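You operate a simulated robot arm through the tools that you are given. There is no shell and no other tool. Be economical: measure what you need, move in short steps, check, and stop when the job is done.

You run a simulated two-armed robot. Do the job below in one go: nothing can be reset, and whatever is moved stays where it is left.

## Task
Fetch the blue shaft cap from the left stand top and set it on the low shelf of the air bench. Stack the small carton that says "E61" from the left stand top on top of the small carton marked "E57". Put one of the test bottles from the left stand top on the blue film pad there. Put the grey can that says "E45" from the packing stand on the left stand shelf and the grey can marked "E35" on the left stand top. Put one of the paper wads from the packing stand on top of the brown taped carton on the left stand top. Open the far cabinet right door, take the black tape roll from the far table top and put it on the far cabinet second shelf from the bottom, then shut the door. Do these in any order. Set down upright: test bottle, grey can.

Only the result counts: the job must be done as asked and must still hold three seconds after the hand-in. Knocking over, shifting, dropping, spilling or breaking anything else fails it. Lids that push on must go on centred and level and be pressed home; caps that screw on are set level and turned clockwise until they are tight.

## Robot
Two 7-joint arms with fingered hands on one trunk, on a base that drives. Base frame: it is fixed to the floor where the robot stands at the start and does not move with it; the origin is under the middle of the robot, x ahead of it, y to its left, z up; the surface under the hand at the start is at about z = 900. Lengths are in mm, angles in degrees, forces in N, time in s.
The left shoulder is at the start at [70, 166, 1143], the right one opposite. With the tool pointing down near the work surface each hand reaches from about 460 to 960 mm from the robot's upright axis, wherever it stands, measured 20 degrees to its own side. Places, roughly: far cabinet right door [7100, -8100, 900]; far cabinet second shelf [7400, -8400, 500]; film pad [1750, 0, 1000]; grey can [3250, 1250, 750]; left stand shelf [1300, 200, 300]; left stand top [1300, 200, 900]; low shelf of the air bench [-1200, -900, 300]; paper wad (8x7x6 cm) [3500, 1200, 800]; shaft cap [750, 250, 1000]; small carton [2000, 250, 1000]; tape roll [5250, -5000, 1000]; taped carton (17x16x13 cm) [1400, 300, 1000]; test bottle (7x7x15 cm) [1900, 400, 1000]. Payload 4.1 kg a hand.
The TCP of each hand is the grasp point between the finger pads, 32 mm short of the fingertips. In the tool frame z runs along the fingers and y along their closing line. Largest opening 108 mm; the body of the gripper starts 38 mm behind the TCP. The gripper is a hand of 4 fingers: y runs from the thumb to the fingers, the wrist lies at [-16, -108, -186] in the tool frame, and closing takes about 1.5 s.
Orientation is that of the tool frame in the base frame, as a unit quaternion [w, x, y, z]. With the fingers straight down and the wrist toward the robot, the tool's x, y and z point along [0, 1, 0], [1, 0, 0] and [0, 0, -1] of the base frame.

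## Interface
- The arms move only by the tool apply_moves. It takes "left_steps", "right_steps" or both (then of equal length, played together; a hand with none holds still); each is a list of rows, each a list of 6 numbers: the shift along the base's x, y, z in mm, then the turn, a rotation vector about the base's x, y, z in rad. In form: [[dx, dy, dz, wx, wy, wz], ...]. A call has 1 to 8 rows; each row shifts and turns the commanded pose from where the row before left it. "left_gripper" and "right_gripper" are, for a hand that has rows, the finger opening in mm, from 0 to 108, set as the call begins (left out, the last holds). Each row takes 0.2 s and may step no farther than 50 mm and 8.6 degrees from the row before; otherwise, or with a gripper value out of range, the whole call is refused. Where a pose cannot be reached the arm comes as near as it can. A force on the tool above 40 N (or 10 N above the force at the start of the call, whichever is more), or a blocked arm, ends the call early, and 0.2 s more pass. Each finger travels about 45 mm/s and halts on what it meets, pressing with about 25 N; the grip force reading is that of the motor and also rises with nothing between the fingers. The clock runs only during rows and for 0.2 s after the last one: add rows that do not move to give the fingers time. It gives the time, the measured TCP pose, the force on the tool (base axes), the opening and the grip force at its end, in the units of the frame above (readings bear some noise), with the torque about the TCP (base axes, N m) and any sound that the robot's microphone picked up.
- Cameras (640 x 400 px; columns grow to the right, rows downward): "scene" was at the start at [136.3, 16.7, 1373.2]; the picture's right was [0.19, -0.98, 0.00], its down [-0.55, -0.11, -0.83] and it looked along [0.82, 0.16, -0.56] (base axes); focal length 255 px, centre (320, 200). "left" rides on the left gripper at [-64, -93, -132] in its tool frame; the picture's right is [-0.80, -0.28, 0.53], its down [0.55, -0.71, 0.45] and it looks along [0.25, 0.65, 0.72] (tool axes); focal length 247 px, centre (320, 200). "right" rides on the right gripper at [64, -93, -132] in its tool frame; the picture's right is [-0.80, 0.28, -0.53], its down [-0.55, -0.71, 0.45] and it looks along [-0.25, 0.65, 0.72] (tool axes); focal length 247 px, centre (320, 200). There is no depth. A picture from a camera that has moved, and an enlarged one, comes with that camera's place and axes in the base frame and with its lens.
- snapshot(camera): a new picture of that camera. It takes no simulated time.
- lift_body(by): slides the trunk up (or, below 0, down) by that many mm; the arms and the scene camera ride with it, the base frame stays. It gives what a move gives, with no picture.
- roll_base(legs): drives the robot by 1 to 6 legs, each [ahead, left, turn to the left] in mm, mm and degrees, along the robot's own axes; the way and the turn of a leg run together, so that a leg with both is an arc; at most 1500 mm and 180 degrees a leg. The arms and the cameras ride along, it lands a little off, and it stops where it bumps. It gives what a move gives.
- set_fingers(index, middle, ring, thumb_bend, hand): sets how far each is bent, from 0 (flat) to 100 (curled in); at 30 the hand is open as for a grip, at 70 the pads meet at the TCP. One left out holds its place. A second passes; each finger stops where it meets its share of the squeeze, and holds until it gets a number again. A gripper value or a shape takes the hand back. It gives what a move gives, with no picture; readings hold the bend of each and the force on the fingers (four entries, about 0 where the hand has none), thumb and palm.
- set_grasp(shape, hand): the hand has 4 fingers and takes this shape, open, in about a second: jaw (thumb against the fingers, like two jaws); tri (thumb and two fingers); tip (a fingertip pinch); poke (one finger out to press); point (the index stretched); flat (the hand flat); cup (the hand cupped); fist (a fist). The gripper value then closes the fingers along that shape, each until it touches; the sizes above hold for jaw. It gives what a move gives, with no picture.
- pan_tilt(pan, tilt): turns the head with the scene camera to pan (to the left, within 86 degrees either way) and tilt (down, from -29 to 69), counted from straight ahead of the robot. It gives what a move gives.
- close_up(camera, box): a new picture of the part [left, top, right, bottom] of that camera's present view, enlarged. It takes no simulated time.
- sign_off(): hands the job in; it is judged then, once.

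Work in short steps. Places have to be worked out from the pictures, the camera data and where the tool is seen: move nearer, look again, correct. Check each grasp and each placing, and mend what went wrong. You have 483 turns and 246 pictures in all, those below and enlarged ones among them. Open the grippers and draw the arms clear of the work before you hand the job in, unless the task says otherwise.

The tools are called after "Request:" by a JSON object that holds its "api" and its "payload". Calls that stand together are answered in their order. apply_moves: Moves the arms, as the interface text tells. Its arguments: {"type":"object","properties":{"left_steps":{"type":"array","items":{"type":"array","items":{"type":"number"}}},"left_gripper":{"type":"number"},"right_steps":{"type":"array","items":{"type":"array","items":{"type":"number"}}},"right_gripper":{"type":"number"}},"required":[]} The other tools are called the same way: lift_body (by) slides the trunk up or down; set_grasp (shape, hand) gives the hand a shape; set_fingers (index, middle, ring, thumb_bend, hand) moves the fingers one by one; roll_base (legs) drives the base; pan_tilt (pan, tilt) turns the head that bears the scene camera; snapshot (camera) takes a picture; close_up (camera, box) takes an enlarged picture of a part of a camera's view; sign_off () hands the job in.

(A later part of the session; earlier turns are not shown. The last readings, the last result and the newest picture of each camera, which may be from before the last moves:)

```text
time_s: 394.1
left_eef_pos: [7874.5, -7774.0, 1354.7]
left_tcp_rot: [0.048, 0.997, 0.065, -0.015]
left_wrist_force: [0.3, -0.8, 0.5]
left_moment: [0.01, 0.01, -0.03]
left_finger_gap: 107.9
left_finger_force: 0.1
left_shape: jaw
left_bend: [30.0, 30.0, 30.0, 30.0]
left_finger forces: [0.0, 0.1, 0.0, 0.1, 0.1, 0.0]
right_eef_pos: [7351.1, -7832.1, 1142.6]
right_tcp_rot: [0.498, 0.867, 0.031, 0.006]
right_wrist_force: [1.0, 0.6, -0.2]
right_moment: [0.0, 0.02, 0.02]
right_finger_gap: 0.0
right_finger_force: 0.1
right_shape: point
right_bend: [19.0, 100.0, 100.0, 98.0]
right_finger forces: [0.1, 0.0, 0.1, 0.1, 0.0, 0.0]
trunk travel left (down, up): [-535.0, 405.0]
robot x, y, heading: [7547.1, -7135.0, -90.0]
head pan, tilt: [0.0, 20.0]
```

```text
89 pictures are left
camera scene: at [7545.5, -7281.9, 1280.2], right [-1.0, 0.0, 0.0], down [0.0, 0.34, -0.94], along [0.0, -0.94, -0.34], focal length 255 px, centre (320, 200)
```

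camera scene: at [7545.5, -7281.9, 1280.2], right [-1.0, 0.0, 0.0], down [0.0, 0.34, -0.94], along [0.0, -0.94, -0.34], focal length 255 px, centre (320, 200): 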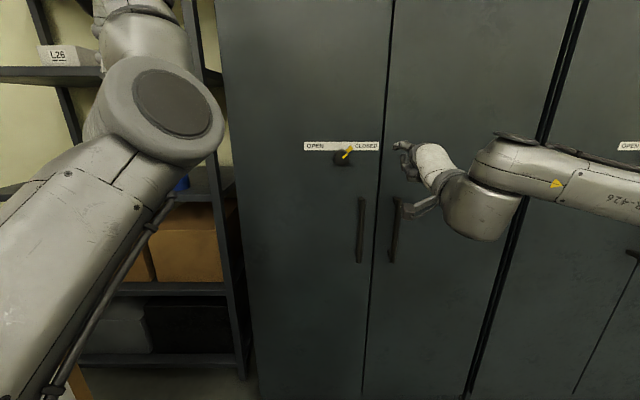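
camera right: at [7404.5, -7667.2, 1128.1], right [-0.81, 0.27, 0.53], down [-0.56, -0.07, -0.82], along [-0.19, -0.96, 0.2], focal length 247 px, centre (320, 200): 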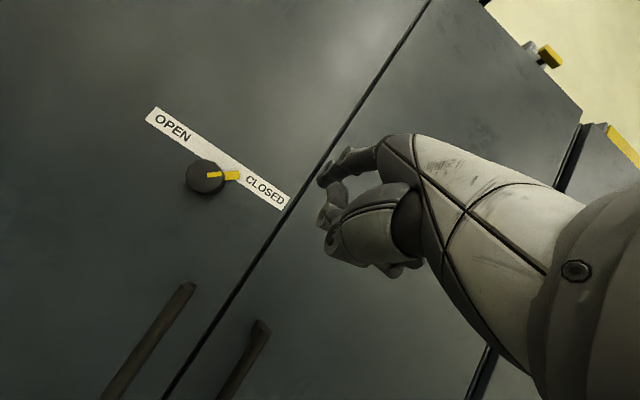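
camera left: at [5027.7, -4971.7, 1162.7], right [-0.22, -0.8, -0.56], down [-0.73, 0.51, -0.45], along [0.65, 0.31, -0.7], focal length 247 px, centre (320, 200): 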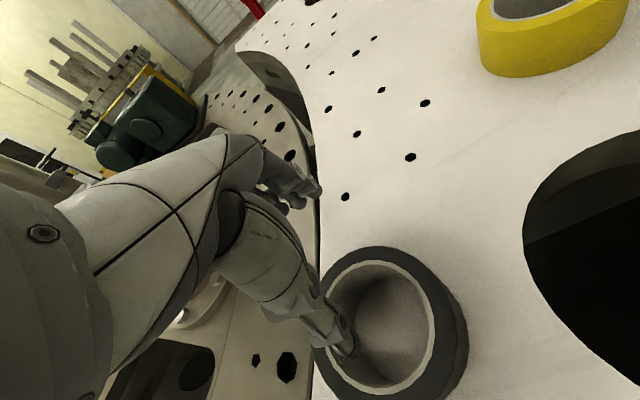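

Confirmed: knob (7482,−8017,1142). I bring the tip just right of the knob, 30 mm short of its face.

Request:
{"api": "apply_moves", "payload": {"right_steps": [[23, -29, -14, 0, 0, 0], [23, -29, -14, 0, 0, 0], [24, -30, -15, 0, 0, 0], [0, 0, 0, 0, 0, 0]]}}

Request:
{"api": "close_up", "payload": {"camera": "right", "box": [220, 80, 400, 280]}}

Request:
{"api": "close_up", "payload": {"camera": "scene", "box": [300, 110, 440, 230]}}

```text
time_s: 395.1
left_eef_pos: [7875.2, -7773.9, 1353.7]
left_tcp_rot: [0.049, 0.997, 0.066, -0.014]
left_wrist_force: [0.2, -0.2, -0.1]
left_moment: [0.02, 0.03, -0.02]
left_finger_gap: 107.9
left_finger_force: 0.1
left_shape: jaw
left_bend: [30.0, 30.0, 30.0, 30.0]
left_finger forces: [0.1, 0.1, 0.0, 0.0, 0.0, 0.1]
right_eef_pos: [7367.2, -7852.9, 1132.9]
right_tcp_rot: [0.497, 0.867, 0.032, 0.007]
right_wrist_force: [-0.2, -0.3, -0.5]
right_moment: [0.02, 0.02, 0.03]
right_finger_gap: 0.0
right_finger_force: 0.1
right_shape: point
right_bend: [19.0, 100.0, 100.0, 98.0]
right_finger forces: [0.0, 0.0, 0.0, 0.0, 0.0, 0.0]
right hand out of reach, approached as far as the arm can: row 1, 2, 3
trunk travel left (down, up): [-535.0, 405.0]
robot x, y, heading: [7546.8, -7138.2, -90.0]
head pan, tilt: [0.0, 20.0]
```

```text
2.00 times, centred on (310, 180) of right
camera zoom: at [7420.3, -7689.3, 1119.1], right [-0.81, 0.26, 0.53], down [-0.56, -0.06, -0.82], along [-0.18, -0.96, 0.2], focal length 494 px, centre (340, 240)
```

zoom: 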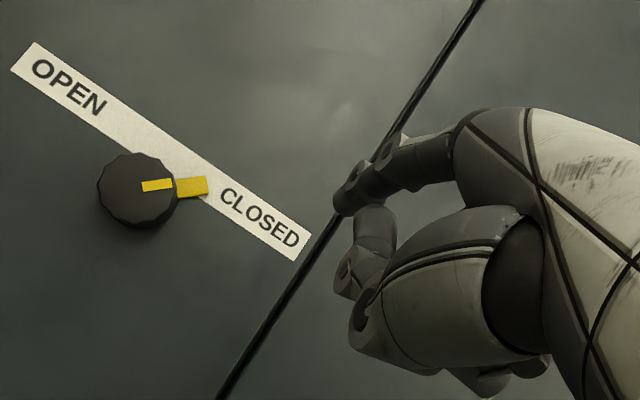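

```text
3.33 times, centred on (370, 170) of scene
camera zoom: at [7545.2, -7281.5, 1280.3], right [-1.0, 0.0, 0.0], down [0.0, 0.34, -0.94], along [0.0, -0.94, -0.34], focal length 850 px, centre (153, 300)
```

zoom: 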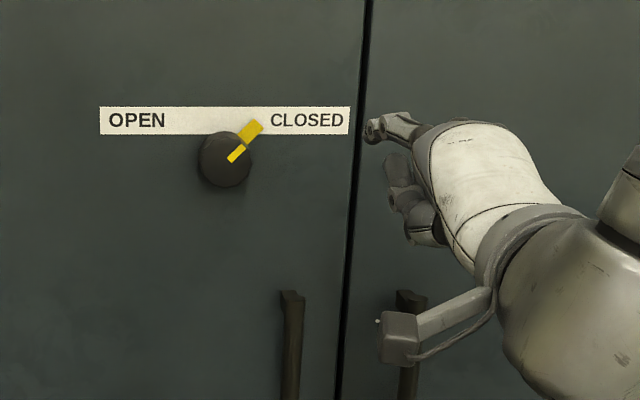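

The arm is at its limit forward at this pitch, so I'll use the base and trunk for the approach. I test a pure sideways arm move first.

Request:
{"api": "apply_moves", "payload": {"right_steps": [[25, 0, 0, 0, 0, 0], [25, 0, 0, 0, 0, 0], [0, 0, 0, 0, 0, 0]]}}

Request:
{"api": "apply_moves", "payload": {"right_steps": [[-25, 0, 0, 0.07, 0, 0], [-25, 0, 0, 0.07, 0, 0], [0, 0, 0, 0, 0, 0]]}}

```text
time_s: 395.9
left_eef_pos: [7872.3, -7775.1, 1354.0]
left_tcp_rot: [0.049, 0.997, 0.064, -0.014]
left_wrist_force: [0.1, -0.4, 0.2]
left_moment: [0.05, -0.05, 0.0]
left_finger_gap: 107.8
left_finger_force: 0.1
left_shape: jaw
left_bend: [30.0, 30.0, 30.0, 30.0]
left_finger forces: [0.0, 0.0, 0.0, 0.0, 0.0, 0.1]
right_eef_pos: [7400.1, -7852.5, 1137.3]
right_tcp_rot: [0.496, 0.868, 0.03, 0.007]
right_wrist_force: [-0.6, -0.5, 0.2]
right_moment: [-0.02, 0.01, 0.06]
right_finger_gap: 0.0
right_finger_force: 0.1
right_shape: point
right_bend: [19.0, 100.0, 100.0, 98.0]
right_finger forces: [0.1, 0.1, 0.0, 0.0, 0.0, 0.0]
right hand out of reach, approached as far as the arm can: row 1
trunk travel left (down, up): [-535.0, 405.0]
robot x, y, heading: [7547.2, -7136.6, -90.1]
head pan, tilt: [0.0, 20.0]
```

```text
time_s: 396.7
left_eef_pos: [7877.2, -7773.3, 1354.2]
left_tcp_rot: [0.049, 0.997, 0.066, -0.015]
left_wrist_force: [-0.1, 0.3, -0.4]
left_moment: [0.02, 0.02, 0.02]
left_finger_gap: 108.2
left_finger_force: 0.0
left_shape: jaw
left_bend: [30.0, 30.0, 30.0, 30.0]
left_finger forces: [0.0, 0.0, 0.0, 0.0, 0.0, 0.0]
right_eef_pos: [7356.1, -7851.1, 1137.6]
right_tcp_rot: [0.437, 0.899, 0.032, 0.008]
right_wrist_force: [0.3, -0.2, -0.7]
right_moment: [0.0, 0.0, 0.0]
right_finger_gap: 0.2
right_finger_force: 0.1
right_shape: point
right_bend: [19.0, 100.0, 100.0, 98.0]
right_finger forces: [0.1, 0.0, 0.0, 0.0, 0.1, 0.1]
trunk travel left (down, up): [-535.0, 405.0]
robot x, y, heading: [7547.6, -7135.2, -90.1]
head pan, tilt: [0.0, 20.0]
```

With a bit less pitch the arm should be freer. I try the approach again.

Request:
{"api": "apply_moves", "payload": {"right_steps": [[22, -21, -9, 0, 0, 0], [22, -21, -9, 0, 0, 0], [23, -20, -9, 0, 0, 0], [0, 0, 0, 0, 0, 0]]}}

Request:
{"api": "close_up", "payload": {"camera": "right", "box": [200, 80, 400, 280]}}

Request:
{"api": "close_up", "payload": {"camera": "scene", "box": [300, 110, 440, 230]}}

```text
time_s: 397.7
left_eef_pos: [7875.3, -7773.3, 1356.6]
left_tcp_rot: [0.049, 0.997, 0.066, -0.014]
left_wrist_force: [-0.8, -0.2, -0.3]
left_moment: [0.0, -0.01, 0.02]
left_finger_gap: 108.0
left_finger_force: 0.0
left_shape: jaw
left_bend: [30.0, 30.0, 30.0, 30.0]
left_finger forces: [0.0, 0.0, 0.0, 0.0, 0.1, 0.1]
right_eef_pos: [7421.9, -7913.6, 1109.7]
right_tcp_rot: [0.437, 0.899, 0.031, 0.009]
right_wrist_force: [-0.5, -0.2, 0.2]
right_moment: [0.0, -0.01, -0.02]
right_finger_gap: 0.0
right_finger_force: 0.2
right_shape: point
right_bend: [19.0, 100.0, 100.0, 98.0]
right_finger forces: [0.0, 0.0, 0.0, 0.1, 0.0, 0.1]
trunk travel left (down, up): [-535.0, 405.0]
robot x, y, heading: [7547.1, -7139.4, -89.8]
head pan, tilt: [0.0, 20.0]
```

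```text
2.00 times, centred on (300, 180) of right
camera zoom: at [7474.2, -7749.4, 1118.8], right [-0.81, 0.19, 0.56], down [-0.56, 0.05, -0.83], along [-0.19, -0.98, 0.07], focal length 494 px, centre (360, 240)
```

zoom: 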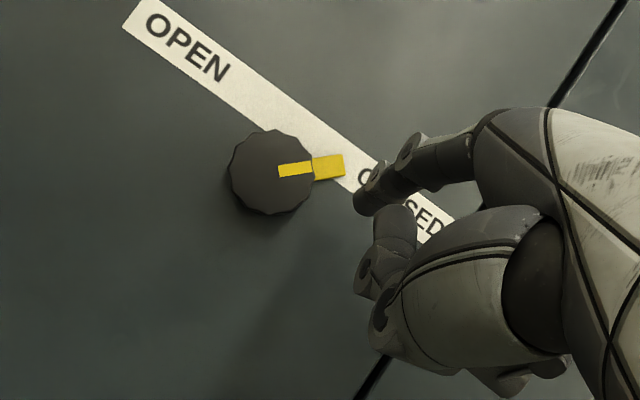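

```text
3.33 times, centred on (370, 170) of scene
camera zoom: at [7545.0, -7280.9, 1280.4], right [-1.0, 0.0, 0.0], down [0.0, 0.34, -0.94], along [0.0, -0.94, -0.34], focal length 850 px, centre (153, 300)
```

zoom: 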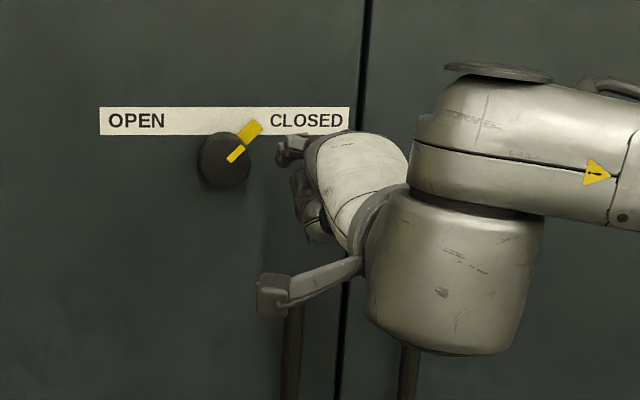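

The tip is to the right of the knob. I move it forward alongside the knob rim.

Request:
{"api": "apply_moves", "payload": {"right_steps": [[-2, -14, -3, 0, 0, 0], [-1, -14, -3, 0, 0, 0], [0, -14, -2, 0, 0, 0], [0, 0, 0, 0, 0, 0]]}}

Request:
{"api": "close_up", "payload": {"camera": "right", "box": [240, 80, 400, 240]}}

Request:
{"api": "close_up", "payload": {"camera": "scene", "box": [310, 120, 400, 200]}}

```text
time_s: 398.7
left_eef_pos: [7876.3, -7773.4, 1354.8]
left_tcp_rot: [0.049, 0.997, 0.065, -0.014]
left_wrist_force: [0.5, -0.3, 0.0]
left_moment: [0.01, 0.0, 0.03]
left_finger_gap: 107.9
left_finger_force: 0.0
left_shape: jaw
left_bend: [30.0, 30.0, 30.0, 30.0]
left_finger forces: [0.0, 0.1, 0.0, 0.1, 0.0, 0.0]
right_eef_pos: [7418.2, -7954.5, 1103.4]
right_tcp_rot: [0.437, 0.899, 0.032, 0.009]
right_wrist_force: [0.0, -1.0, 1.1]
right_moment: [-0.03, -0.03, 0.0]
right_finger_gap: 0.0
right_finger_force: 0.0
right_shape: point
right_bend: [19.0, 100.0, 100.0, 98.0]
right_finger forces: [0.1, 0.1, 0.0, 0.0, 0.1, 0.0]
trunk travel left (down, up): [-535.0, 405.0]
robot x, y, heading: [7546.5, -7135.8, -90.0]
head pan, tilt: [0.0, 20.0]
```

```text
2.50 times, centred on (320, 160) of right
camera zoom: at [7470.8, -7790.2, 1110.9], right [-0.81, 0.19, 0.56], down [-0.56, 0.05, -0.82], along [-0.19, -0.98, 0.07], focal length 617 px, centre (320, 300)
```

zoom: 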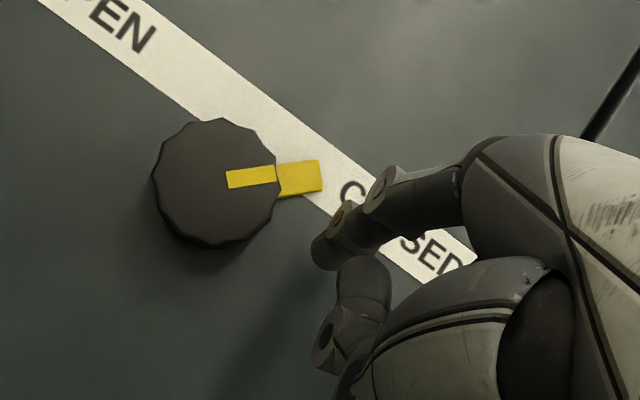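

```text
5.00 times, centred on (355, 160) of scene
camera zoom: at [7545.3, -7281.2, 1280.3], right [-1.0, 0.0, 0.0], down [0.0, 0.34, -0.94], along [0.0, -0.94, -0.34], focal length 1274 px, centre (145, 400)
```

zoom: 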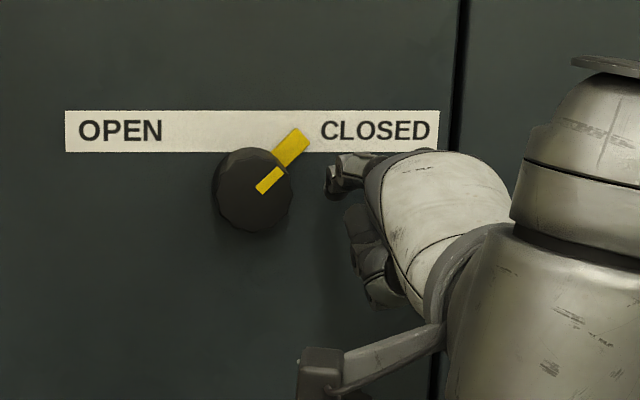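

The tip is beside the tab. I go 10 mm deeper, then push the tab up and over to the left along an arc.

Request:
{"api": "apply_moves", "payload": {"right_steps": [[4, -10, 0, 0, 0, 0], [4, 0, 1, 0, 0, 0], [4.5, 0, 12, 0, 0, 0], [8, 0, 9.6, 0, 0, 0], [0, 0, 0, 0, 0, 0]]}}

Request:
{"api": "close_up", "payload": {"camera": "right", "box": [240, 80, 400, 240]}}

Request:
{"api": "close_up", "payload": {"camera": "scene", "box": [310, 120, 400, 200]}}

```text
time_s: 399.9
left_eef_pos: [7874.6, -7773.3, 1354.2]
left_tcp_rot: [0.05, 0.997, 0.066, -0.014]
left_wrist_force: [-0.5, 0.2, -0.5]
left_moment: [0.0, -0.02, 0.0]
left_finger_gap: 108.0
left_finger_force: 0.1
left_shape: jaw
left_bend: [30.0, 30.0, 30.0, 30.0]
left_finger forces: [0.0, 0.0, 0.0, 0.0, 0.0, 0.0]
right_eef_pos: [7438.7, -7965.3, 1126.1]
right_tcp_rot: [0.436, 0.899, 0.032, 0.009]
right_wrist_force: [0.1, -0.3, -0.3]
right_moment: [0.05, -0.03, -0.01]
right_finger_gap: 0.0
right_finger_force: 0.0
right_shape: point
right_bend: [19.0, 100.0, 100.0, 98.0]
right_finger forces: [0.1, 0.0, 0.2, 0.0, 0.0, 0.0]
trunk travel left (down, up): [-535.0, 405.0]
robot x, y, heading: [7549.7, -7138.3, -89.8]
head pan, tilt: [0.0, 20.0]
```

```text
2.50 times, centred on (320, 160) of right
camera zoom: at [7492.1, -7800.7, 1133.2], right [-0.81, 0.19, 0.56], down [-0.56, 0.05, -0.82], along [-0.19, -0.98, 0.07], focal length 617 px, centre (320, 300)
```

zoom: 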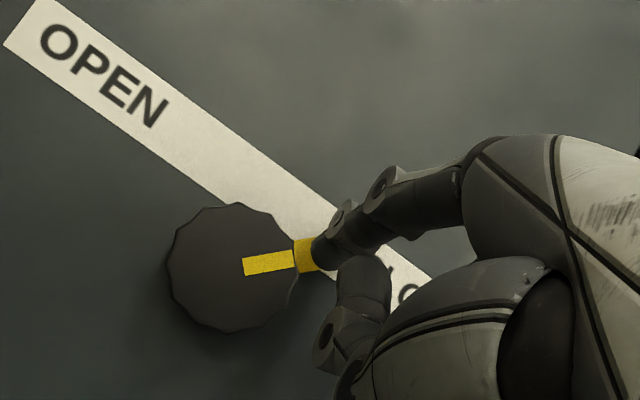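

```text
5.00 times, centred on (355, 160) of scene
camera zoom: at [7545.1, -7281.5, 1280.3], right [-1.0, 0.0, 0.0], down [0.0, 0.34, -0.94], along [0.0, -0.94, -0.34], focal length 1274 px, centre (145, 400)
```

zoom: 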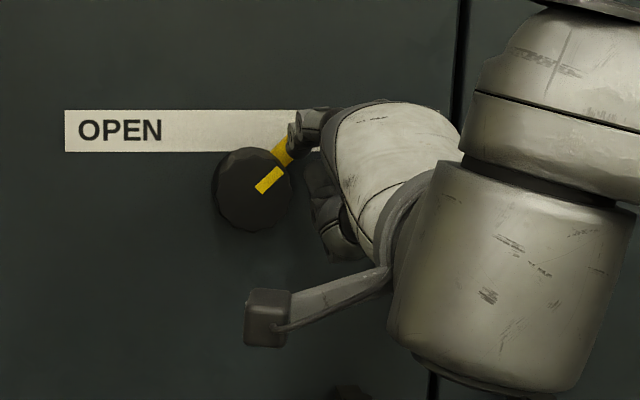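

The fingertip is passing in front of the tab; it sits deeper. I step back to its right, go in until touching the door lightly, then push again.

Request:
{"api": "apply_moves", "payload": {"right_steps": [[-10, 0, -11, 0, 0, 0], [-10, 0, -11, 0, 0, 0], [0, -6, 0, 0, 0, 0], [0, -5, 0, 0, 0, 0], [0, -4, 0, 0, 0, 0], [0, 0, 0, 0, 0, 0]]}}

Request:
{"api": "close_up", "payload": {"camera": "right", "box": [240, 80, 400, 240]}}

```text
time_s: 401.3
left_eef_pos: [7875.4, -7770.4, 1356.1]
left_tcp_rot: [0.05, 0.996, 0.065, -0.015]
left_wrist_force: [-0.7, -0.1, -0.5]
left_moment: [0.02, 0.0, 0.0]
left_finger_gap: 108.0
left_finger_force: 0.0
left_shape: jaw
left_bend: [30.0, 30.0, 30.0, 30.0]
left_finger forces: [0.1, 0.0, 0.1, 0.1, 0.0, 0.0]
right_eef_pos: [7419.6, -7977.1, 1106.8]
right_tcp_rot: [0.438, 0.898, 0.032, 0.009]
right_wrist_force: [-0.3, 10.8, 0.9]
right_moment: [-0.53, -0.07, 0.17]
right_finger_gap: 103.7
right_finger_force: 0.1
right_shape: point
right_bend: [20.0, 100.0, 100.0, 98.0]
right_finger forces: [10.7, 0.0, 0.1, 0.0, 0.0, 0.0]
trunk travel left (down, up): [-535.0, 405.0]
robot x, y, heading: [7548.1, -7138.1, -90.1]
head pan, tilt: [0.0, 20.0]
```

```text
2.50 times, centred on (320, 160) of right
camera zoom: at [7472.4, -7812.6, 1114.2], right [-0.81, 0.19, 0.56], down [-0.56, 0.05, -0.83], along [-0.19, -0.98, 0.07], focal length 617 px, centre (320, 300)
```

zoom: 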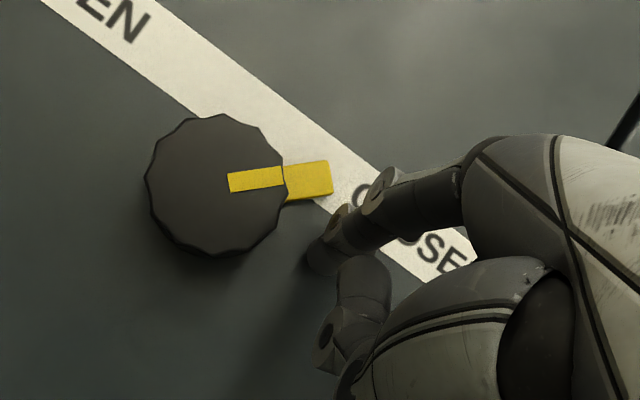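

Touching the door at 11 N. I back off 3 mm and push the tab along the arc.

Request:
{"api": "apply_moves", "payload": {"right_steps": [[3, 3, 1, 0, 0, 0], [5, 0, 8, 0, 0, 0], [6, 0, 9, 0, 0, 0], [7, 0, 8, 0, 0, 0], [0, 0, 0, 0, 0, 0]]}}

Request:
{"api": "close_up", "payload": {"camera": "right", "box": [240, 80, 400, 240]}}

```text
time_s: 402.5
left_eef_pos: [7874.9, -7773.3, 1355.1]
left_tcp_rot: [0.05, 0.997, 0.065, -0.015]
left_wrist_force: [-0.4, -0.4, -0.2]
left_moment: [0.01, -0.01, 0.02]
left_finger_gap: 107.9
left_finger_force: 0.0
left_shape: jaw
left_bend: [30.0, 30.0, 30.0, 30.0]
left_finger forces: [0.0, 0.0, 0.1, 0.1, 0.0, 0.1]
right_eef_pos: [7439.4, -7977.5, 1131.0]
right_tcp_rot: [0.438, 0.899, 0.031, 0.009]
right_wrist_force: [-0.4, 2.8, -1.2]
right_moment: [0.0, 0.01, 0.03]
right_finger_gap: 103.8
right_finger_force: 0.1
right_shape: point
right_bend: [20.0, 100.0, 100.0, 98.0]
right_finger forces: [2.4, 0.1, 0.0, 0.0, 0.0, 0.0]
trunk travel left (down, up): [-535.0, 405.0]
robot x, y, heading: [7541.7, -7136.9, -90.2]
head pan, tilt: [0.0, 20.0]
```

```text
2.50 times, centred on (320, 160) of right
camera zoom: at [7492.8, -7812.6, 1138.3], right [-0.81, 0.19, 0.56], down [-0.56, 0.05, -0.82], along [-0.19, -0.98, 0.07], focal length 617 px, centre (320, 300)
```

zoom: 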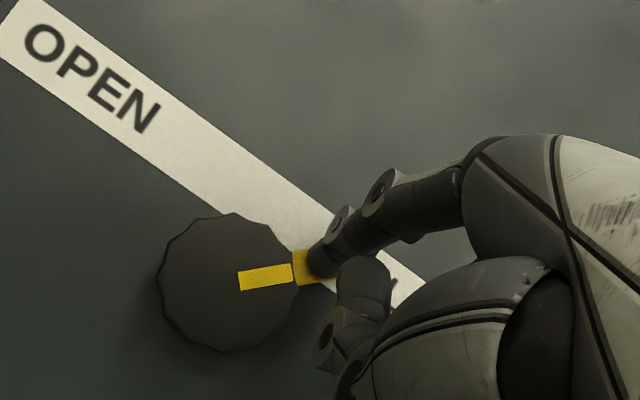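

Request:
{"api": "close_up", "payload": {"camera": "scene", "box": [310, 120, 400, 200]}}

```text
5.00 times, centred on (355, 160) of scene
camera zoom: at [7545.2, -7281.2, 1280.3], right [-1.0, 0.0, 0.0], down [0.0, 0.34, -0.94], along [0.0, -0.94, -0.34], focal length 1274 px, centre (145, 400)
```

zoom: 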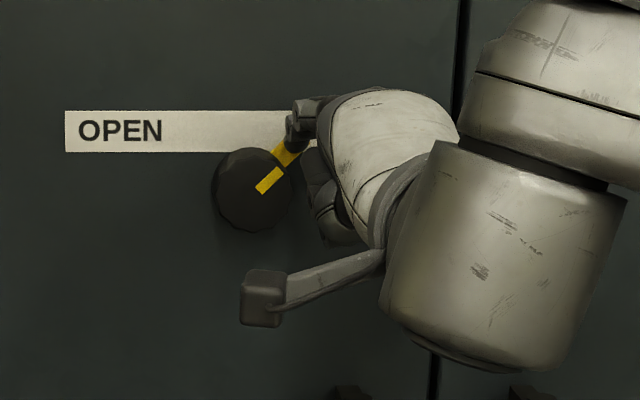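

Contact has just begun. I continue the push leftward along the arc.

Request:
{"api": "apply_moves", "payload": {"right_steps": [[6, 0, 4, 0, 0, 0], [6, 0, 3, 0, 0, 0], [6, 0, 2, 0, 0, 0], [0, 0, 0, 0, 0, 0]]}}

Request:
{"api": "close_up", "payload": {"camera": "scene", "box": [310, 120, 400, 200]}}

Request:
{"api": "close_up", "payload": {"camera": "right", "box": [240, 80, 400, 240]}}

```text
time_s: 403.5
left_eef_pos: [7875.1, -7772.0, 1355.8]
left_tcp_rot: [0.05, 0.997, 0.065, -0.014]
left_wrist_force: [-0.3, -1.0, -0.6]
left_moment: [0.02, -0.03, 0.0]
left_finger_gap: 108.0
left_finger_force: 0.0
left_shape: jaw
left_bend: [30.0, 30.0, 30.0, 30.0]
left_finger forces: [0.0, 0.1, 0.1, 0.0, 0.0, 0.0]
right_eef_pos: [7455.8, -7976.4, 1140.0]
right_tcp_rot: [0.436, 0.899, 0.032, 0.01]
right_wrist_force: [-1.6, 4.5, -1.2]
right_moment: [-0.17, -0.08, -0.06]
right_finger_gap: 103.6
right_finger_force: 0.0
right_shape: point
right_bend: [20.0, 100.0, 100.0, 98.0]
right_finger forces: [4.6, 0.1, 0.1, 0.0, 0.2, 0.1]
trunk travel left (down, up): [-535.0, 405.0]
robot x, y, heading: [7546.5, -7136.7, -89.8]
head pan, tilt: [0.0, 20.0]
```

```text
5.00 times, centred on (355, 160) of scene
camera zoom: at [7545.0, -7280.6, 1280.4], right [-1.0, 0.0, 0.0], down [0.0, 0.34, -0.94], along [0.0, -0.94, -0.34], focal length 1274 px, centre (145, 400)
```

zoom: 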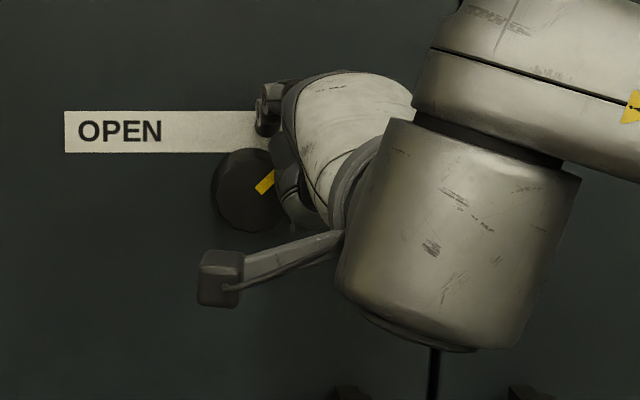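

```text
2.50 times, centred on (320, 160) of right
camera zoom: at [7510.7, -7812.4, 1147.1], right [-0.81, 0.19, 0.56], down [-0.56, 0.05, -0.83], along [-0.19, -0.98, 0.07], focal length 617 px, centre (320, 300)
```

zoom: 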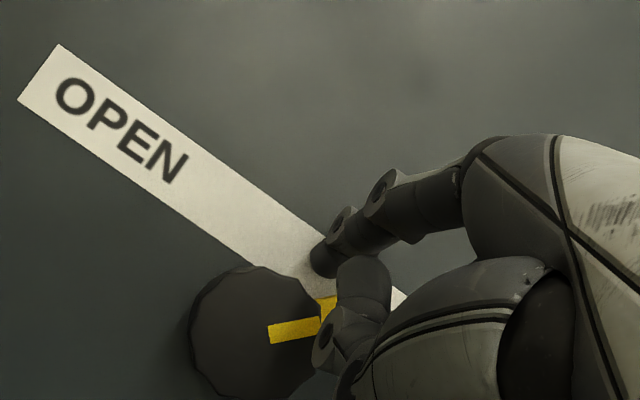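

I think the tab is level with the knob's front face, so the slanted finger passed above it when deep. I withdraw, return to the right side, and push with the tip just behind face depth (y≈−8028).

Request:
{"api": "apply_moves", "payload": {"right_steps": [[0, 25, 0, 0, 0, 0], [0, 25, 0, 0, 0, 0], [-20, 0, -15, 0, 0, 0], [-20, 0, -18, 0, 0, 0], [-2, -15, 0, 0, 0, 0], [0, -14, 0, 0, 0, 0], [0, 0, 0, 0, 0, 0]]}}

Request:
{"api": "close_up", "payload": {"camera": "right", "box": [240, 80, 400, 240]}}

```text
time_s: 405.1
left_eef_pos: [7874.7, -7773.6, 1354.6]
left_tcp_rot: [0.049, 0.997, 0.065, -0.014]
left_wrist_force: [-1.2, -0.5, 0.6]
left_moment: [0.01, -0.01, -0.02]
left_finger_gap: 107.9
left_finger_force: 0.0
left_shape: jaw
left_bend: [30.0, 30.0, 30.0, 30.0]
left_finger forces: [0.0, 0.1, 0.1, 0.0, 0.1, 0.0]
right_eef_pos: [7416.9, -7956.4, 1106.2]
right_tcp_rot: [0.436, 0.899, 0.031, 0.008]
right_wrist_force: [0.3, -0.9, -0.2]
right_moment: [0.01, 0.06, -0.04]
right_finger_gap: 103.8
right_finger_force: 0.1
right_shape: point
right_bend: [19.0, 100.0, 100.0, 98.0]
right_finger forces: [0.0, 0.1, 0.1, 0.0, 0.0, 0.0]
trunk travel left (down, up): [-535.0, 405.0]
robot x, y, heading: [7547.1, -7139.7, -89.9]
head pan, tilt: [0.0, 20.0]
```

```text
2.50 times, centred on (320, 160) of right
camera zoom: at [7469.7, -7791.7, 1113.3], right [-0.81, 0.19, 0.56], down [-0.56, 0.05, -0.82], along [-0.19, -0.98, 0.07], focal length 617 px, centre (320, 300)
```

zoom: 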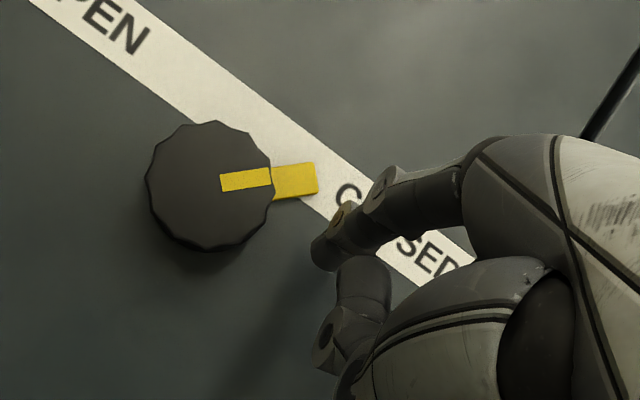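

Request:
{"api": "apply_moves", "payload": {"right_steps": [[8, 0, 1, 0, 0, 0], [4, 0, 7, 0, 0, 0], [5, 0, 7, 0, 0, 0], [6, 0, 6, 0, 0, 0], [0, 0, 0, 0, 0, 0]]}}

Request:
{"api": "close_up", "payload": {"camera": "right", "box": [240, 80, 400, 240]}}

Request:
{"api": "close_up", "payload": {"camera": "scene", "box": [310, 120, 400, 200]}}

```text
time_s: 406.3
left_eef_pos: [7875.9, -7773.0, 1353.1]
left_tcp_rot: [0.048, 0.997, 0.065, -0.014]
left_wrist_force: [0.5, 0.2, -1.2]
left_moment: [0.01, 0.0, -0.01]
left_finger_gap: 107.8
left_finger_force: 0.0
left_shape: jaw
left_bend: [30.0, 30.0, 30.0, 30.0]
left_finger forces: [0.0, 0.0, 0.1, 0.0, 0.1, 0.1]
right_eef_pos: [7439.0, -7956.5, 1126.1]
right_tcp_rot: [0.436, 0.899, 0.031, 0.009]
right_wrist_force: [-0.1, 0.3, -0.2]
right_moment: [0.0, 0.01, 0.02]
right_finger_gap: 103.8
right_finger_force: 0.0
right_shape: point
right_bend: [19.0, 100.0, 100.0, 98.0]
right_finger forces: [0.0, 0.0, 0.0, 0.0, 0.0, 0.1]
trunk travel left (down, up): [-535.0, 405.0]
robot x, y, heading: [7544.6, -7139.7, -90.0]
head pan, tilt: [0.0, 20.0]
```

```text
2.50 times, centred on (320, 160) of right
camera zoom: at [7492.0, -7791.8, 1133.8], right [-0.81, 0.19, 0.56], down [-0.56, 0.05, -0.82], along [-0.19, -0.98, 0.07], focal length 617 px, centre (320, 300)
```

zoom: 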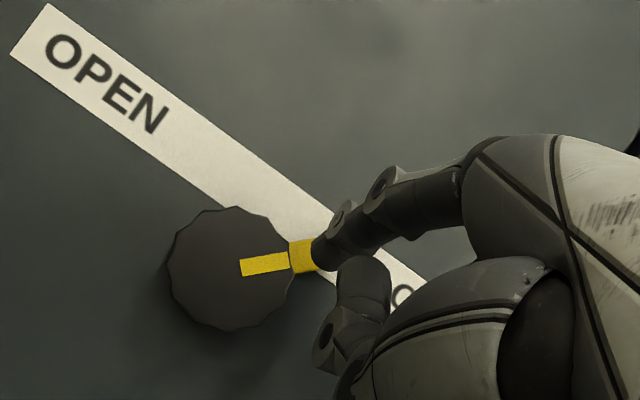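

```text
5.00 times, centred on (355, 160) of scene
camera zoom: at [7545.2, -7281.6, 1280.3], right [-1.0, 0.0, 0.0], down [0.0, 0.34, -0.94], along [0.0, -0.94, -0.34], focal length 1274 px, centre (145, 400)
```

zoom: 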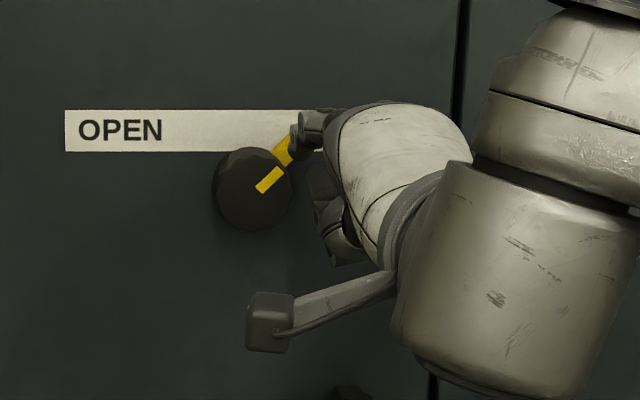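

Tab depth looks to be ≈10–15 mm behind the face. I back out, come in at intermediate depth, and push at a smaller radius, hugging the knob.

Request:
{"api": "apply_moves", "payload": {"right_steps": [[-6, 10, -5, 0, 0, 0], [-6, 5, -9, 0, 0, 0], [-7, 0, -10, 0, 0, 0], [0, -15, 0, 0, 0, 0], [0, -15, 0, 0, 0, 0], [8, 0, 1, 0, 0, 0], [2, 0, 8, 0, 0, 0], [0, 0, 0, 0, 0, 0]]}}

Request:
{"api": "close_up", "payload": {"camera": "right", "box": [240, 80, 400, 240]}}

```text
time_s: 408.1
left_eef_pos: [7875.4, -7773.8, 1354.6]
left_tcp_rot: [0.049, 0.997, 0.066, -0.014]
left_wrist_force: [-0.3, 0.2, -1.0]
left_moment: [-0.04, 0.0, 0.02]
left_finger_gap: 108.2
left_finger_force: 0.0
left_shape: jaw
left_bend: [30.0, 30.0, 30.0, 30.0]
left_finger forces: [0.0, 0.0, 0.0, 0.0, 0.0, 0.0]
right_eef_pos: [7429.4, -7972.0, 1111.6]
right_tcp_rot: [0.436, 0.899, 0.031, 0.009]
right_wrist_force: [-1.2, -0.6, -0.1]
right_moment: [0.01, 0.01, -0.03]
right_finger_gap: 103.7
right_finger_force: 0.1
right_shape: point
right_bend: [19.0, 100.0, 100.0, 98.0]
right_finger forces: [0.1, 0.1, 0.0, 0.0, 0.0, 0.0]
trunk travel left (down, up): [-535.0, 405.0]
robot x, y, heading: [7542.6, -7134.7, -89.8]
head pan, tilt: [0.0, 20.0]
```

```text
2.50 times, centred on (320, 160) of right
camera zoom: at [7483.6, -7806.5, 1118.9], right [-0.81, 0.19, 0.56], down [-0.56, 0.05, -0.82], along [-0.19, -0.98, 0.07], focal length 617 px, centre (320, 300)
```

zoom: 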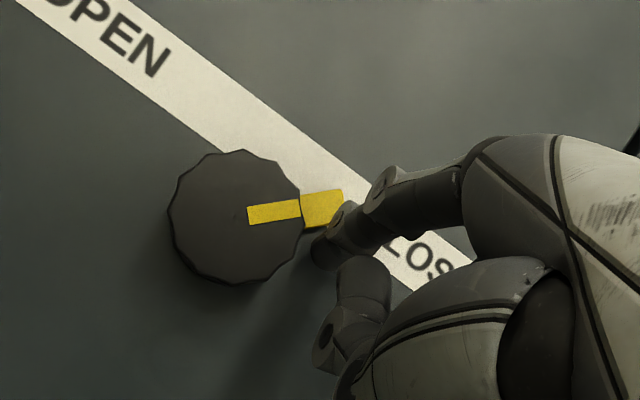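

The tip is now tight against the tab's lower side. I push along the tangent.

Request:
{"api": "apply_moves", "payload": {"right_steps": [[4, 0, 5, 0, 0, 0], [5, 0, 5, 0, 0, 0], [6, 0, 5, 0, 0, 0], [0, 0, 0, 0, 0, 0]]}}

Request:
{"api": "close_up", "payload": {"camera": "right", "box": [240, 80, 400, 240]}}

```text
time_s: 409.1
left_eef_pos: [7875.6, -7773.9, 1353.1]
left_tcp_rot: [0.049, 0.997, 0.066, -0.014]
left_wrist_force: [-0.7, -0.3, 0.1]
left_moment: [-0.03, 0.0, 0.0]
left_finger_gap: 108.0
left_finger_force: 0.1
left_shape: jaw
left_bend: [30.0, 30.0, 30.0, 30.0]
left_finger forces: [0.0, 0.0, 0.0, 0.1, 0.0, 0.0]
right_eef_pos: [7445.0, -7971.9, 1127.8]
right_tcp_rot: [0.436, 0.899, 0.031, 0.008]
right_wrist_force: [-0.1, 0.0, -0.1]
right_moment: [0.0, -0.01, 0.0]
right_finger_gap: 103.8
right_finger_force: 0.0
right_shape: point
right_bend: [19.0, 100.0, 100.0, 98.0]
right_finger forces: [0.0, 0.0, 0.1, 0.1, 0.1, 0.1]
trunk travel left (down, up): [-535.0, 405.0]
robot x, y, heading: [7546.0, -7136.5, -90.0]
head pan, tilt: [0.0, 20.0]
```

```text
2.50 times, centred on (320, 160) of right
camera zoom: at [7497.9, -7806.7, 1135.8], right [-0.81, 0.19, 0.56], down [-0.56, 0.05, -0.82], along [-0.19, -0.98, 0.07], focal length 617 px, centre (320, 300)
```

zoom: 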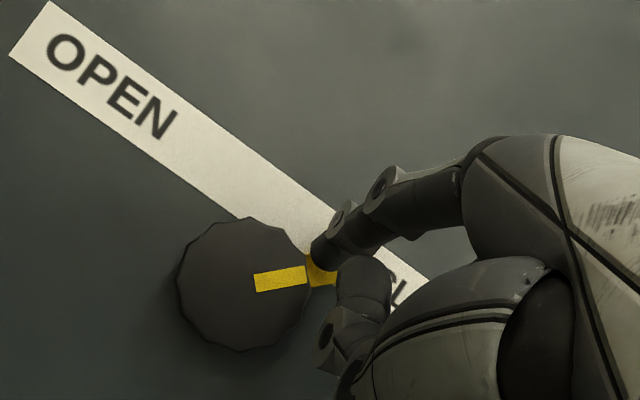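

No force at all: the yellow tab isn't solid, so the knob body itself must be turned. I try dragging the fingertip across the top of the knob with some downward press.

Request:
{"api": "apply_moves", "payload": {"right_steps": [[0, 6, 0, 0, 0, 0], [2, 0, -3, 0, 0, 0], [1, 0, -2, 0, 0, 0], [1, 0, -2, 0, 0, 0], [0, 0, 0, 0, 0, 0]]}}

Request:
{"api": "close_up", "payload": {"camera": "right", "box": [240, 80, 400, 240]}}

```text
time_s: 410.3
left_eef_pos: [7875.1, -7773.6, 1354.3]
left_tcp_rot: [0.05, 0.996, 0.066, -0.014]
left_wrist_force: [-0.1, -0.3, -0.2]
left_moment: [0.0, 0.0, -0.03]
left_finger_gap: 107.9
left_finger_force: 0.1
left_shape: jaw
left_bend: [30.0, 30.0, 30.0, 30.0]
left_finger forces: [0.0, 0.1, 0.0, 0.1, 0.0, 0.0]
right_eef_pos: [7447.4, -7965.2, 1121.4]
right_tcp_rot: [0.437, 0.899, 0.031, 0.008]
right_wrist_force: [-0.7, 0.5, 1.8]
right_moment: [-0.12, -0.07, -0.05]
right_finger_gap: 0.1
right_finger_force: 0.1
right_shape: point
right_bend: [19.0, 100.0, 100.0, 98.0]
right_finger forces: [2.1, 0.1, 0.0, 0.0, 0.0, 0.0]
trunk travel left (down, up): [-535.0, 405.0]
robot x, y, heading: [7545.1, -7137.5, -90.1]
head pan, tilt: [0.0, 20.0]
```

```text
2.50 times, centred on (320, 160) of right
camera zoom: at [7501.4, -7800.7, 1128.5], right [-0.81, 0.19, 0.56], down [-0.56, 0.05, -0.82], along [-0.19, -0.98, 0.07], focal length 617 px, centre (320, 300)
```

zoom: 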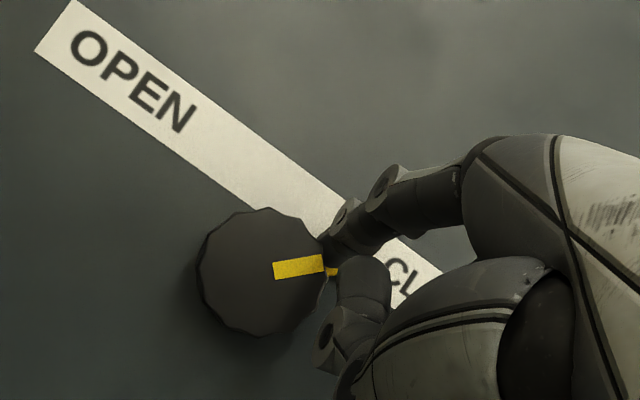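

The finger touches the knob rim (2 N). I press in 2–3 mm and drag over the top.

Request:
{"api": "apply_moves", "payload": {"right_steps": [[1.5, 0, -2, 0, 0, 0], [5, 0, 2.5, 0, 0, 0], [5, 0, 1.5, 0, 0, 0], [5, 0, 0.5, 0, 0, 0], [0, 0, 0, 0, 0, 0]]}}

Request:
{"api": "close_up", "payload": {"camera": "right", "box": [240, 80, 400, 240]}}

```text
time_s: 411.5
left_eef_pos: [7874.7, -7772.9, 1355.2]
left_tcp_rot: [0.05, 0.997, 0.065, -0.014]
left_wrist_force: [-0.6, 0.5, 1.0]
left_moment: [0.0, 0.01, 0.05]
left_finger_gap: 107.9
left_finger_force: 0.1
left_shape: jaw
left_bend: [30.0, 30.0, 30.0, 30.0]
left_finger forces: [0.0, 0.1, 0.1, 0.0, 0.0, 0.0]
right_eef_pos: [7465.5, -7964.6, 1123.4]
right_tcp_rot: [0.437, 0.899, 0.031, 0.009]
right_wrist_force: [0.0, 0.6, 4.1]
right_moment: [-0.25, -0.1, 0.01]
right_finger_gap: 0.0
right_finger_force: 0.0
right_shape: point
right_bend: [17.0, 100.0, 100.0, 98.0]
right_finger forces: [3.7, 0.1, 0.0, 0.0, 0.1, 0.0]
trunk travel left (down, up): [-535.0, 405.0]
robot x, y, heading: [7547.0, -7137.2, -90.3]
head pan, tilt: [0.0, 20.0]
```

```text
2.50 times, centred on (320, 160) of right
camera zoom: at [7518.2, -7799.8, 1130.6], right [-0.81, 0.19, 0.56], down [-0.56, 0.05, -0.83], along [-0.19, -0.98, 0.07], focal length 617 px, centre (320, 300)
```

zoom: 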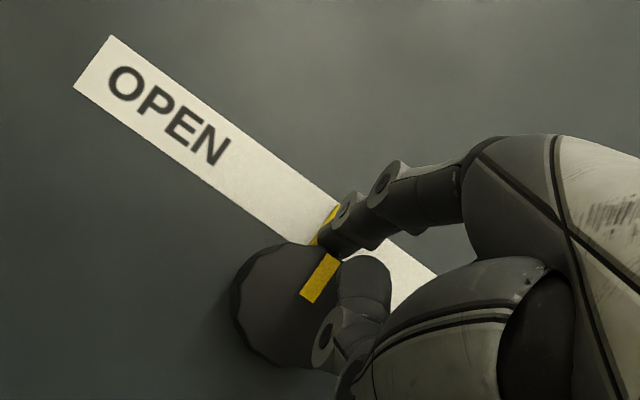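

The knob turns with the drag. I continue over the top to the left.

Request:
{"api": "apply_moves", "payload": {"right_steps": [[5, 0, -1, 0, 0, 0], [5, 0, -1.5, 0, 0, 0], [5, 0, -2.5, 0, 0, 0], [5, 0, -3.5, 0, 0, 0], [0, 0, 0, 0, 0, 0]]}}

Request:
{"api": "close_up", "payload": {"camera": "right", "box": [200, 80, 400, 280]}}

Request:
{"api": "close_up", "payload": {"camera": "scene", "box": [300, 120, 390, 200]}}

```text
time_s: 412.7
left_eef_pos: [7875.7, -7772.1, 1353.5]
left_tcp_rot: [0.049, 0.997, 0.065, -0.015]
left_wrist_force: [0.3, -0.3, -0.3]
left_moment: [-0.01, 0.01, 0.02]
left_finger_gap: 107.8
left_finger_force: 0.0
left_shape: jaw
left_bend: [30.0, 30.0, 30.0, 30.0]
left_finger forces: [0.1, 0.0, 0.1, 0.0, 0.0, 0.1]
right_eef_pos: [7484.6, -7964.5, 1114.6]
right_tcp_rot: [0.436, 0.899, 0.031, 0.009]
right_wrist_force: [1.1, 0.1, 2.3]
right_moment: [-0.14, 0.05, 0.09]
right_finger_gap: 0.0
right_finger_force: 0.0
right_shape: point
right_bend: [17.0, 100.0, 100.0, 98.0]
right_finger forces: [2.3, 0.0, 0.1, 0.1, 0.1, 0.0]
trunk travel left (down, up): [-535.0, 405.0]
robot x, y, heading: [7546.3, -7137.4, -89.9]
head pan, tilt: [0.0, 20.0]
```

```text
2.00 times, centred on (300, 180) of right
camera zoom: at [7538.1, -7800.2, 1121.5], right [-0.81, 0.19, 0.56], down [-0.56, 0.05, -0.82], along [-0.19, -0.98, 0.07], focal length 494 px, centre (360, 240)
```

zoom: 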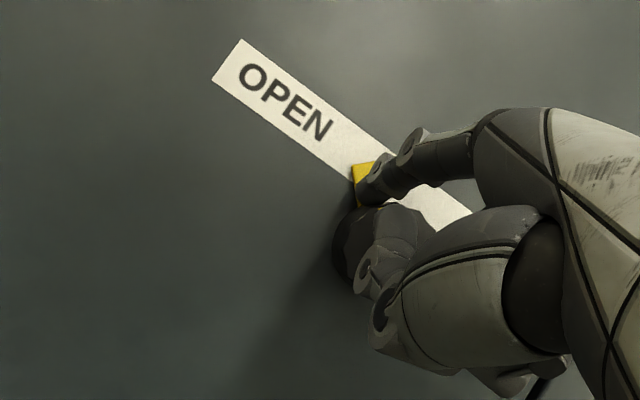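

```text
5.00 times, centred on (345, 160) of scene
camera zoom: at [7545.8, -7281.0, 1280.3], right [-1.0, 0.0, 0.0], down [0.0, 0.34, -0.94], along [0.0, -0.94, -0.34], focal length 1274 px, centre (195, 400)
```

zoom: 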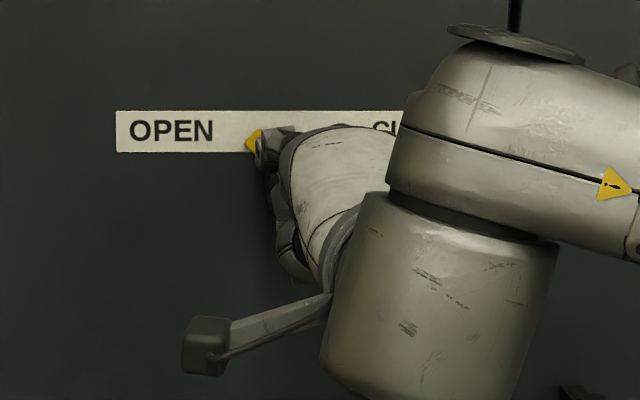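

The pointer now points up-left to OPEN. I withdraw the hand and check.

Request:
{"api": "apply_moves", "payload": {"right_steps": [[0, 5, 8, 0, 0, 0], [0, 25, 8, 0, 0, 0], [0, 40, 0, 0, 0, 0], [-30, 30, 0, 0, 0, 0], [-40, 20, 0, 0, 0, 0], [-40, 0, 0, 0, 0, 0]]}}

Request:
{"api": "close_up", "payload": {"camera": "scene", "box": [290, 110, 450, 280]}}

```text
time_s: 414.1
left_eef_pos: [7873.9, -7774.0, 1354.9]
left_tcp_rot: [0.05, 0.997, 0.066, -0.014]
left_wrist_force: [-0.9, 0.7, 0.2]
left_moment: [0.01, -0.03, 0.0]
left_finger_gap: 107.8
left_finger_force: 0.1
left_shape: jaw
left_bend: [30.0, 30.0, 30.0, 30.0]
left_finger forces: [0.0, 0.1, 0.0, 0.0, 0.1, 0.1]
right_eef_pos: [7375.7, -7844.5, 1129.7]
right_tcp_rot: [0.437, 0.899, 0.031, 0.009]
right_wrist_force: [0.2, -0.4, -0.6]
right_moment: [0.0, -0.02, -0.01]
right_finger_gap: 0.1
right_finger_force: 0.1
right_shape: point
right_bend: [19.0, 100.0, 100.0, 98.0]
right_finger forces: [0.0, 0.0, 0.1, 0.1, 0.0, 0.1]
trunk travel left (down, up): [-535.0, 405.0]
robot x, y, heading: [7548.1, -7137.7, -89.7]
head pan, tilt: [0.0, 20.0]
```

```text
2.35 times, centred on (370, 195) of scene
camera zoom: at [7544.0, -7281.5, 1280.3], right [-1.0, 0.0, 0.0], down [0.0, 0.34, -0.94], along [0.0, -0.94, -0.34], focal length 600 px, centre (202, 212)
```

zoom: 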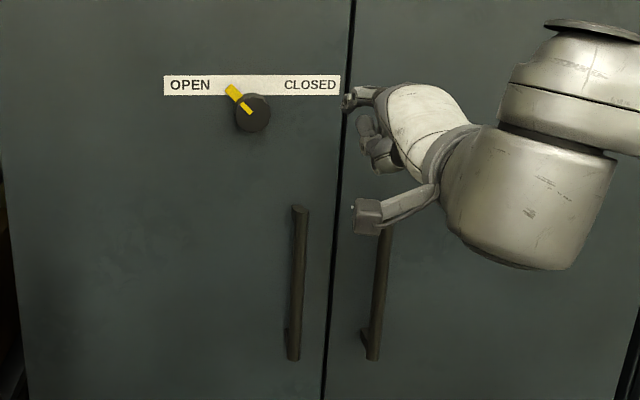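

The latch shows OPEN. For the right door's handle I'll turn the hand sideways (fingers pointing left), so it can enter behind the vertical bar from the right. First: jaw shape, hand back to pointing down, base to the right.

Request:
{"api": "roll_base", "payload": {"legs": [[-100, -150, 0]]}}

Request:
{"api": "set_grasp", "payload": {"hand": "right", "shape": "jaw"}}

Request:
{"api": "apply_moves", "payload": {"right_steps": [[-10, 10, 0, 0.13, 0, 0], [-10, 10, 0, 0.13, 0, 0], [-10, 10, 0, 0.13, 0, 0], [-10, 10, 0, 0.13, 0, 0], [-10, 10, 0, 0.13, 0, 0], [-10, 10, 0, 0.13, 0, 0], [0, 10, 0, 0.12, 0, 0], [0, 0, 0, 0, 0, 0]]}}

Request:
{"api": "apply_moves", "payload": {"right_steps": [[0, 0, -10, 0, -0.14, 0], [0, 0, -10, 0, -0.14, 0], [0, 0, -10, 0, -0.14, 0], [0, 0, -10, 0, -0.14, 0], [0, 0, -10, 0, -0.14, 0], [0, 0, -10, 0, -0.14, 0], [0, 0, -10, 0, -0.14, 0], [0, 0, -10, 0, -0.14, 0]]}}

Request:
{"api": "apply_moves", "payload": {"right_steps": [[0, 0, -10, 0, -0.14, 0], [0, 0, -10, 0, -0.14, 0], [0, 0, -10, 0, -0.14, 0], [0, 0, -10, 0, -0.03, 0], [0, 0, 0, 0, 0, 0]]}}

Request:
{"api": "snapshot", "payload": {"camera": "scene"}}

```text
time_s: 415.6
left_eef_pos: [7728.1, -7674.4, 1355.2]
left_tcp_rot: [0.049, 0.996, 0.068, -0.014]
left_wrist_force: [-0.5, -0.1, 0.7]
left_moment: [0.03, 0.01, 0.01]
left_finger_gap: 108.0
left_finger_force: 0.0
left_shape: jaw
left_bend: [30.0, 30.0, 30.0, 30.0]
left_finger forces: [0.1, 0.0, 0.0, 0.0, 0.0, 0.0]
right_eef_pos: [7230.1, -7748.5, 1129.0]
right_tcp_rot: [0.437, 0.899, 0.033, 0.01]
right_wrist_force: [-0.2, 0.1, -0.5]
right_moment: [-0.03, 0.0, 0.01]
right_finger_gap: 0.0
right_finger_force: 0.0
right_shape: point
right_bend: [19.0, 100.0, 100.0, 98.0]
right_finger forces: [0.0, 0.0, 0.0, 0.0, 0.0, 0.1]
trunk travel left (down, up): [-535.0, 405.0]
robot x, y, heading: [7392.6, -7039.9, -89.7]
head pan, tilt: [0.0, 20.0]
```

```text
time_s: 416.5
left_eef_pos: [7727.7, -7674.0, 1354.4]
left_tcp_rot: [0.05, 0.996, 0.069, -0.015]
left_wrist_force: [0.5, 0.7, 0.3]
left_moment: [-0.01, 0.02, 0.0]
left_finger_gap: 108.0
left_finger_force: 0.0
left_shape: jaw
left_bend: [30.0, 30.0, 30.0, 30.0]
left_finger forces: [0.0, 0.0, 0.1, 0.0, 0.0, 0.0]
right_eef_pos: [7230.1, -7748.3, 1129.3]
right_tcp_rot: [0.436, 0.899, 0.033, 0.009]
right_wrist_force: [-0.2, -0.2, -0.5]
right_moment: [0.02, 0.02, -0.01]
right_finger_gap: 107.7
right_finger_force: 0.1
right_shape: jaw
right_bend: [30.0, 30.0, 30.0, 30.0]
right_finger forces: [0.1, 0.1, 0.0, 0.1, 0.0, 0.0]
trunk travel left (down, up): [-535.0, 405.0]
robot x, y, heading: [7399.3, -7039.2, -89.9]
head pan, tilt: [0.0, 20.0]
```

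```text
time_s: 418.3
left_eef_pos: [7727.7, -7674.9, 1353.7]
left_tcp_rot: [0.049, 0.996, 0.068, -0.015]
left_wrist_force: [0.5, -0.2, 0.4]
left_moment: [-0.01, 0.03, 0.04]
left_finger_gap: 108.1
left_finger_force: 0.0
left_shape: jaw
left_bend: [30.0, 30.0, 30.0, 30.0]
left_finger forces: [0.0, 0.0, 0.1, 0.1, 0.1, 0.1]
right_eef_pos: [7169.9, -7680.4, 1128.7]
right_tcp_rot: [0.0, 0.999, 0.027, 0.024]
right_wrist_force: [-0.3, -0.1, 1.0]
right_moment: [-0.02, -0.03, -0.03]
right_finger_gap: 107.6
right_finger_force: 0.0
right_shape: jaw
right_bend: [30.0, 30.0, 30.0, 30.0]
right_finger forces: [0.1, 0.0, 0.0, 0.1, 0.0, 0.0]
trunk travel left (down, up): [-535.0, 405.0]
robot x, y, heading: [7401.7, -7038.9, -89.6]
head pan, tilt: [0.0, 20.0]
```

```text
time_s: 420.1
left_eef_pos: [7727.9, -7675.3, 1353.3]
left_tcp_rot: [0.049, 0.996, 0.068, -0.015]
left_wrist_force: [-0.7, -1.0, -0.1]
left_moment: [0.03, 0.0, 0.0]
left_finger_gap: 107.9
left_finger_force: 0.1
left_shape: jaw
left_bend: [30.0, 30.0, 30.0, 30.0]
left_finger forces: [0.0, 0.0, 0.0, 0.0, 0.0, 0.0]
right_eef_pos: [7167.9, -7679.4, 1051.0]
right_tcp_rot: [0.015, 0.833, 0.021, 0.552]
right_wrist_force: [0.0, 0.6, 0.4]
right_moment: [-0.01, -0.01, 0.0]
right_finger_gap: 107.6
right_finger_force: 0.0
right_shape: jaw
right_bend: [30.0, 30.0, 30.0, 30.0]
right_finger forces: [0.0, 0.1, 0.0, 0.0, 0.0, 0.0]
trunk travel left (down, up): [-535.0, 405.0]
robot x, y, heading: [7395.5, -7041.3, -89.8]
head pan, tilt: [0.0, 20.0]
```

```text
time_s: 421.3
left_eef_pos: [7727.9, -7674.3, 1354.2]
left_tcp_rot: [0.049, 0.996, 0.068, -0.015]
left_wrist_force: [-0.2, -0.2, 0.7]
left_moment: [0.04, 0.01, -0.01]
left_finger_gap: 107.6
left_finger_force: 0.1
left_shape: jaw
left_bend: [30.0, 30.0, 30.0, 30.0]
left_finger forces: [0.1, 0.0, 0.0, 0.1, 0.0, 0.0]
right_eef_pos: [7170.0, -7678.3, 1008.8]
right_tcp_rot: [0.019, 0.69, 0.018, 0.723]
right_wrist_force: [0.8, 1.1, 0.2]
right_moment: [-0.01, 0.02, 0.04]
right_finger_gap: 107.8
right_finger_force: 0.0
right_shape: jaw
right_bend: [30.0, 30.0, 30.0, 30.0]
right_finger forces: [0.1, 0.1, 0.0, 0.1, 0.0, 0.0]
trunk travel left (down, up): [-535.0, 405.0]
robot x, y, heading: [7397.9, -7037.4, -89.4]
head pan, tilt: [0.0, 20.0]
```

```text
65 pictures are left
camera scene: at [7396.2, -7183.9, 1280.3], right [-1.0, -0.01, 0.0], down [0.0, 0.34, -0.94], along [0.0, -0.94, -0.34], focal length 255 px, centre (320, 200)
```

scene: 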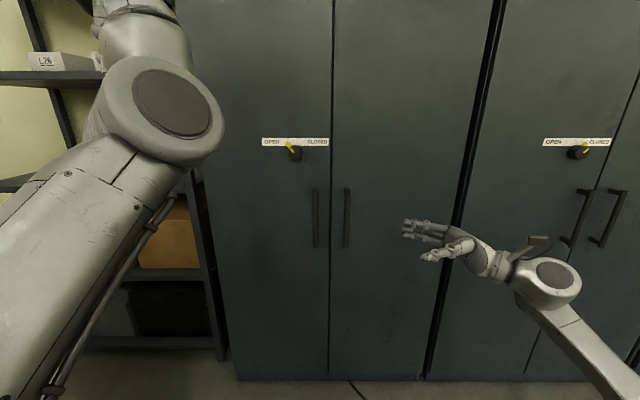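

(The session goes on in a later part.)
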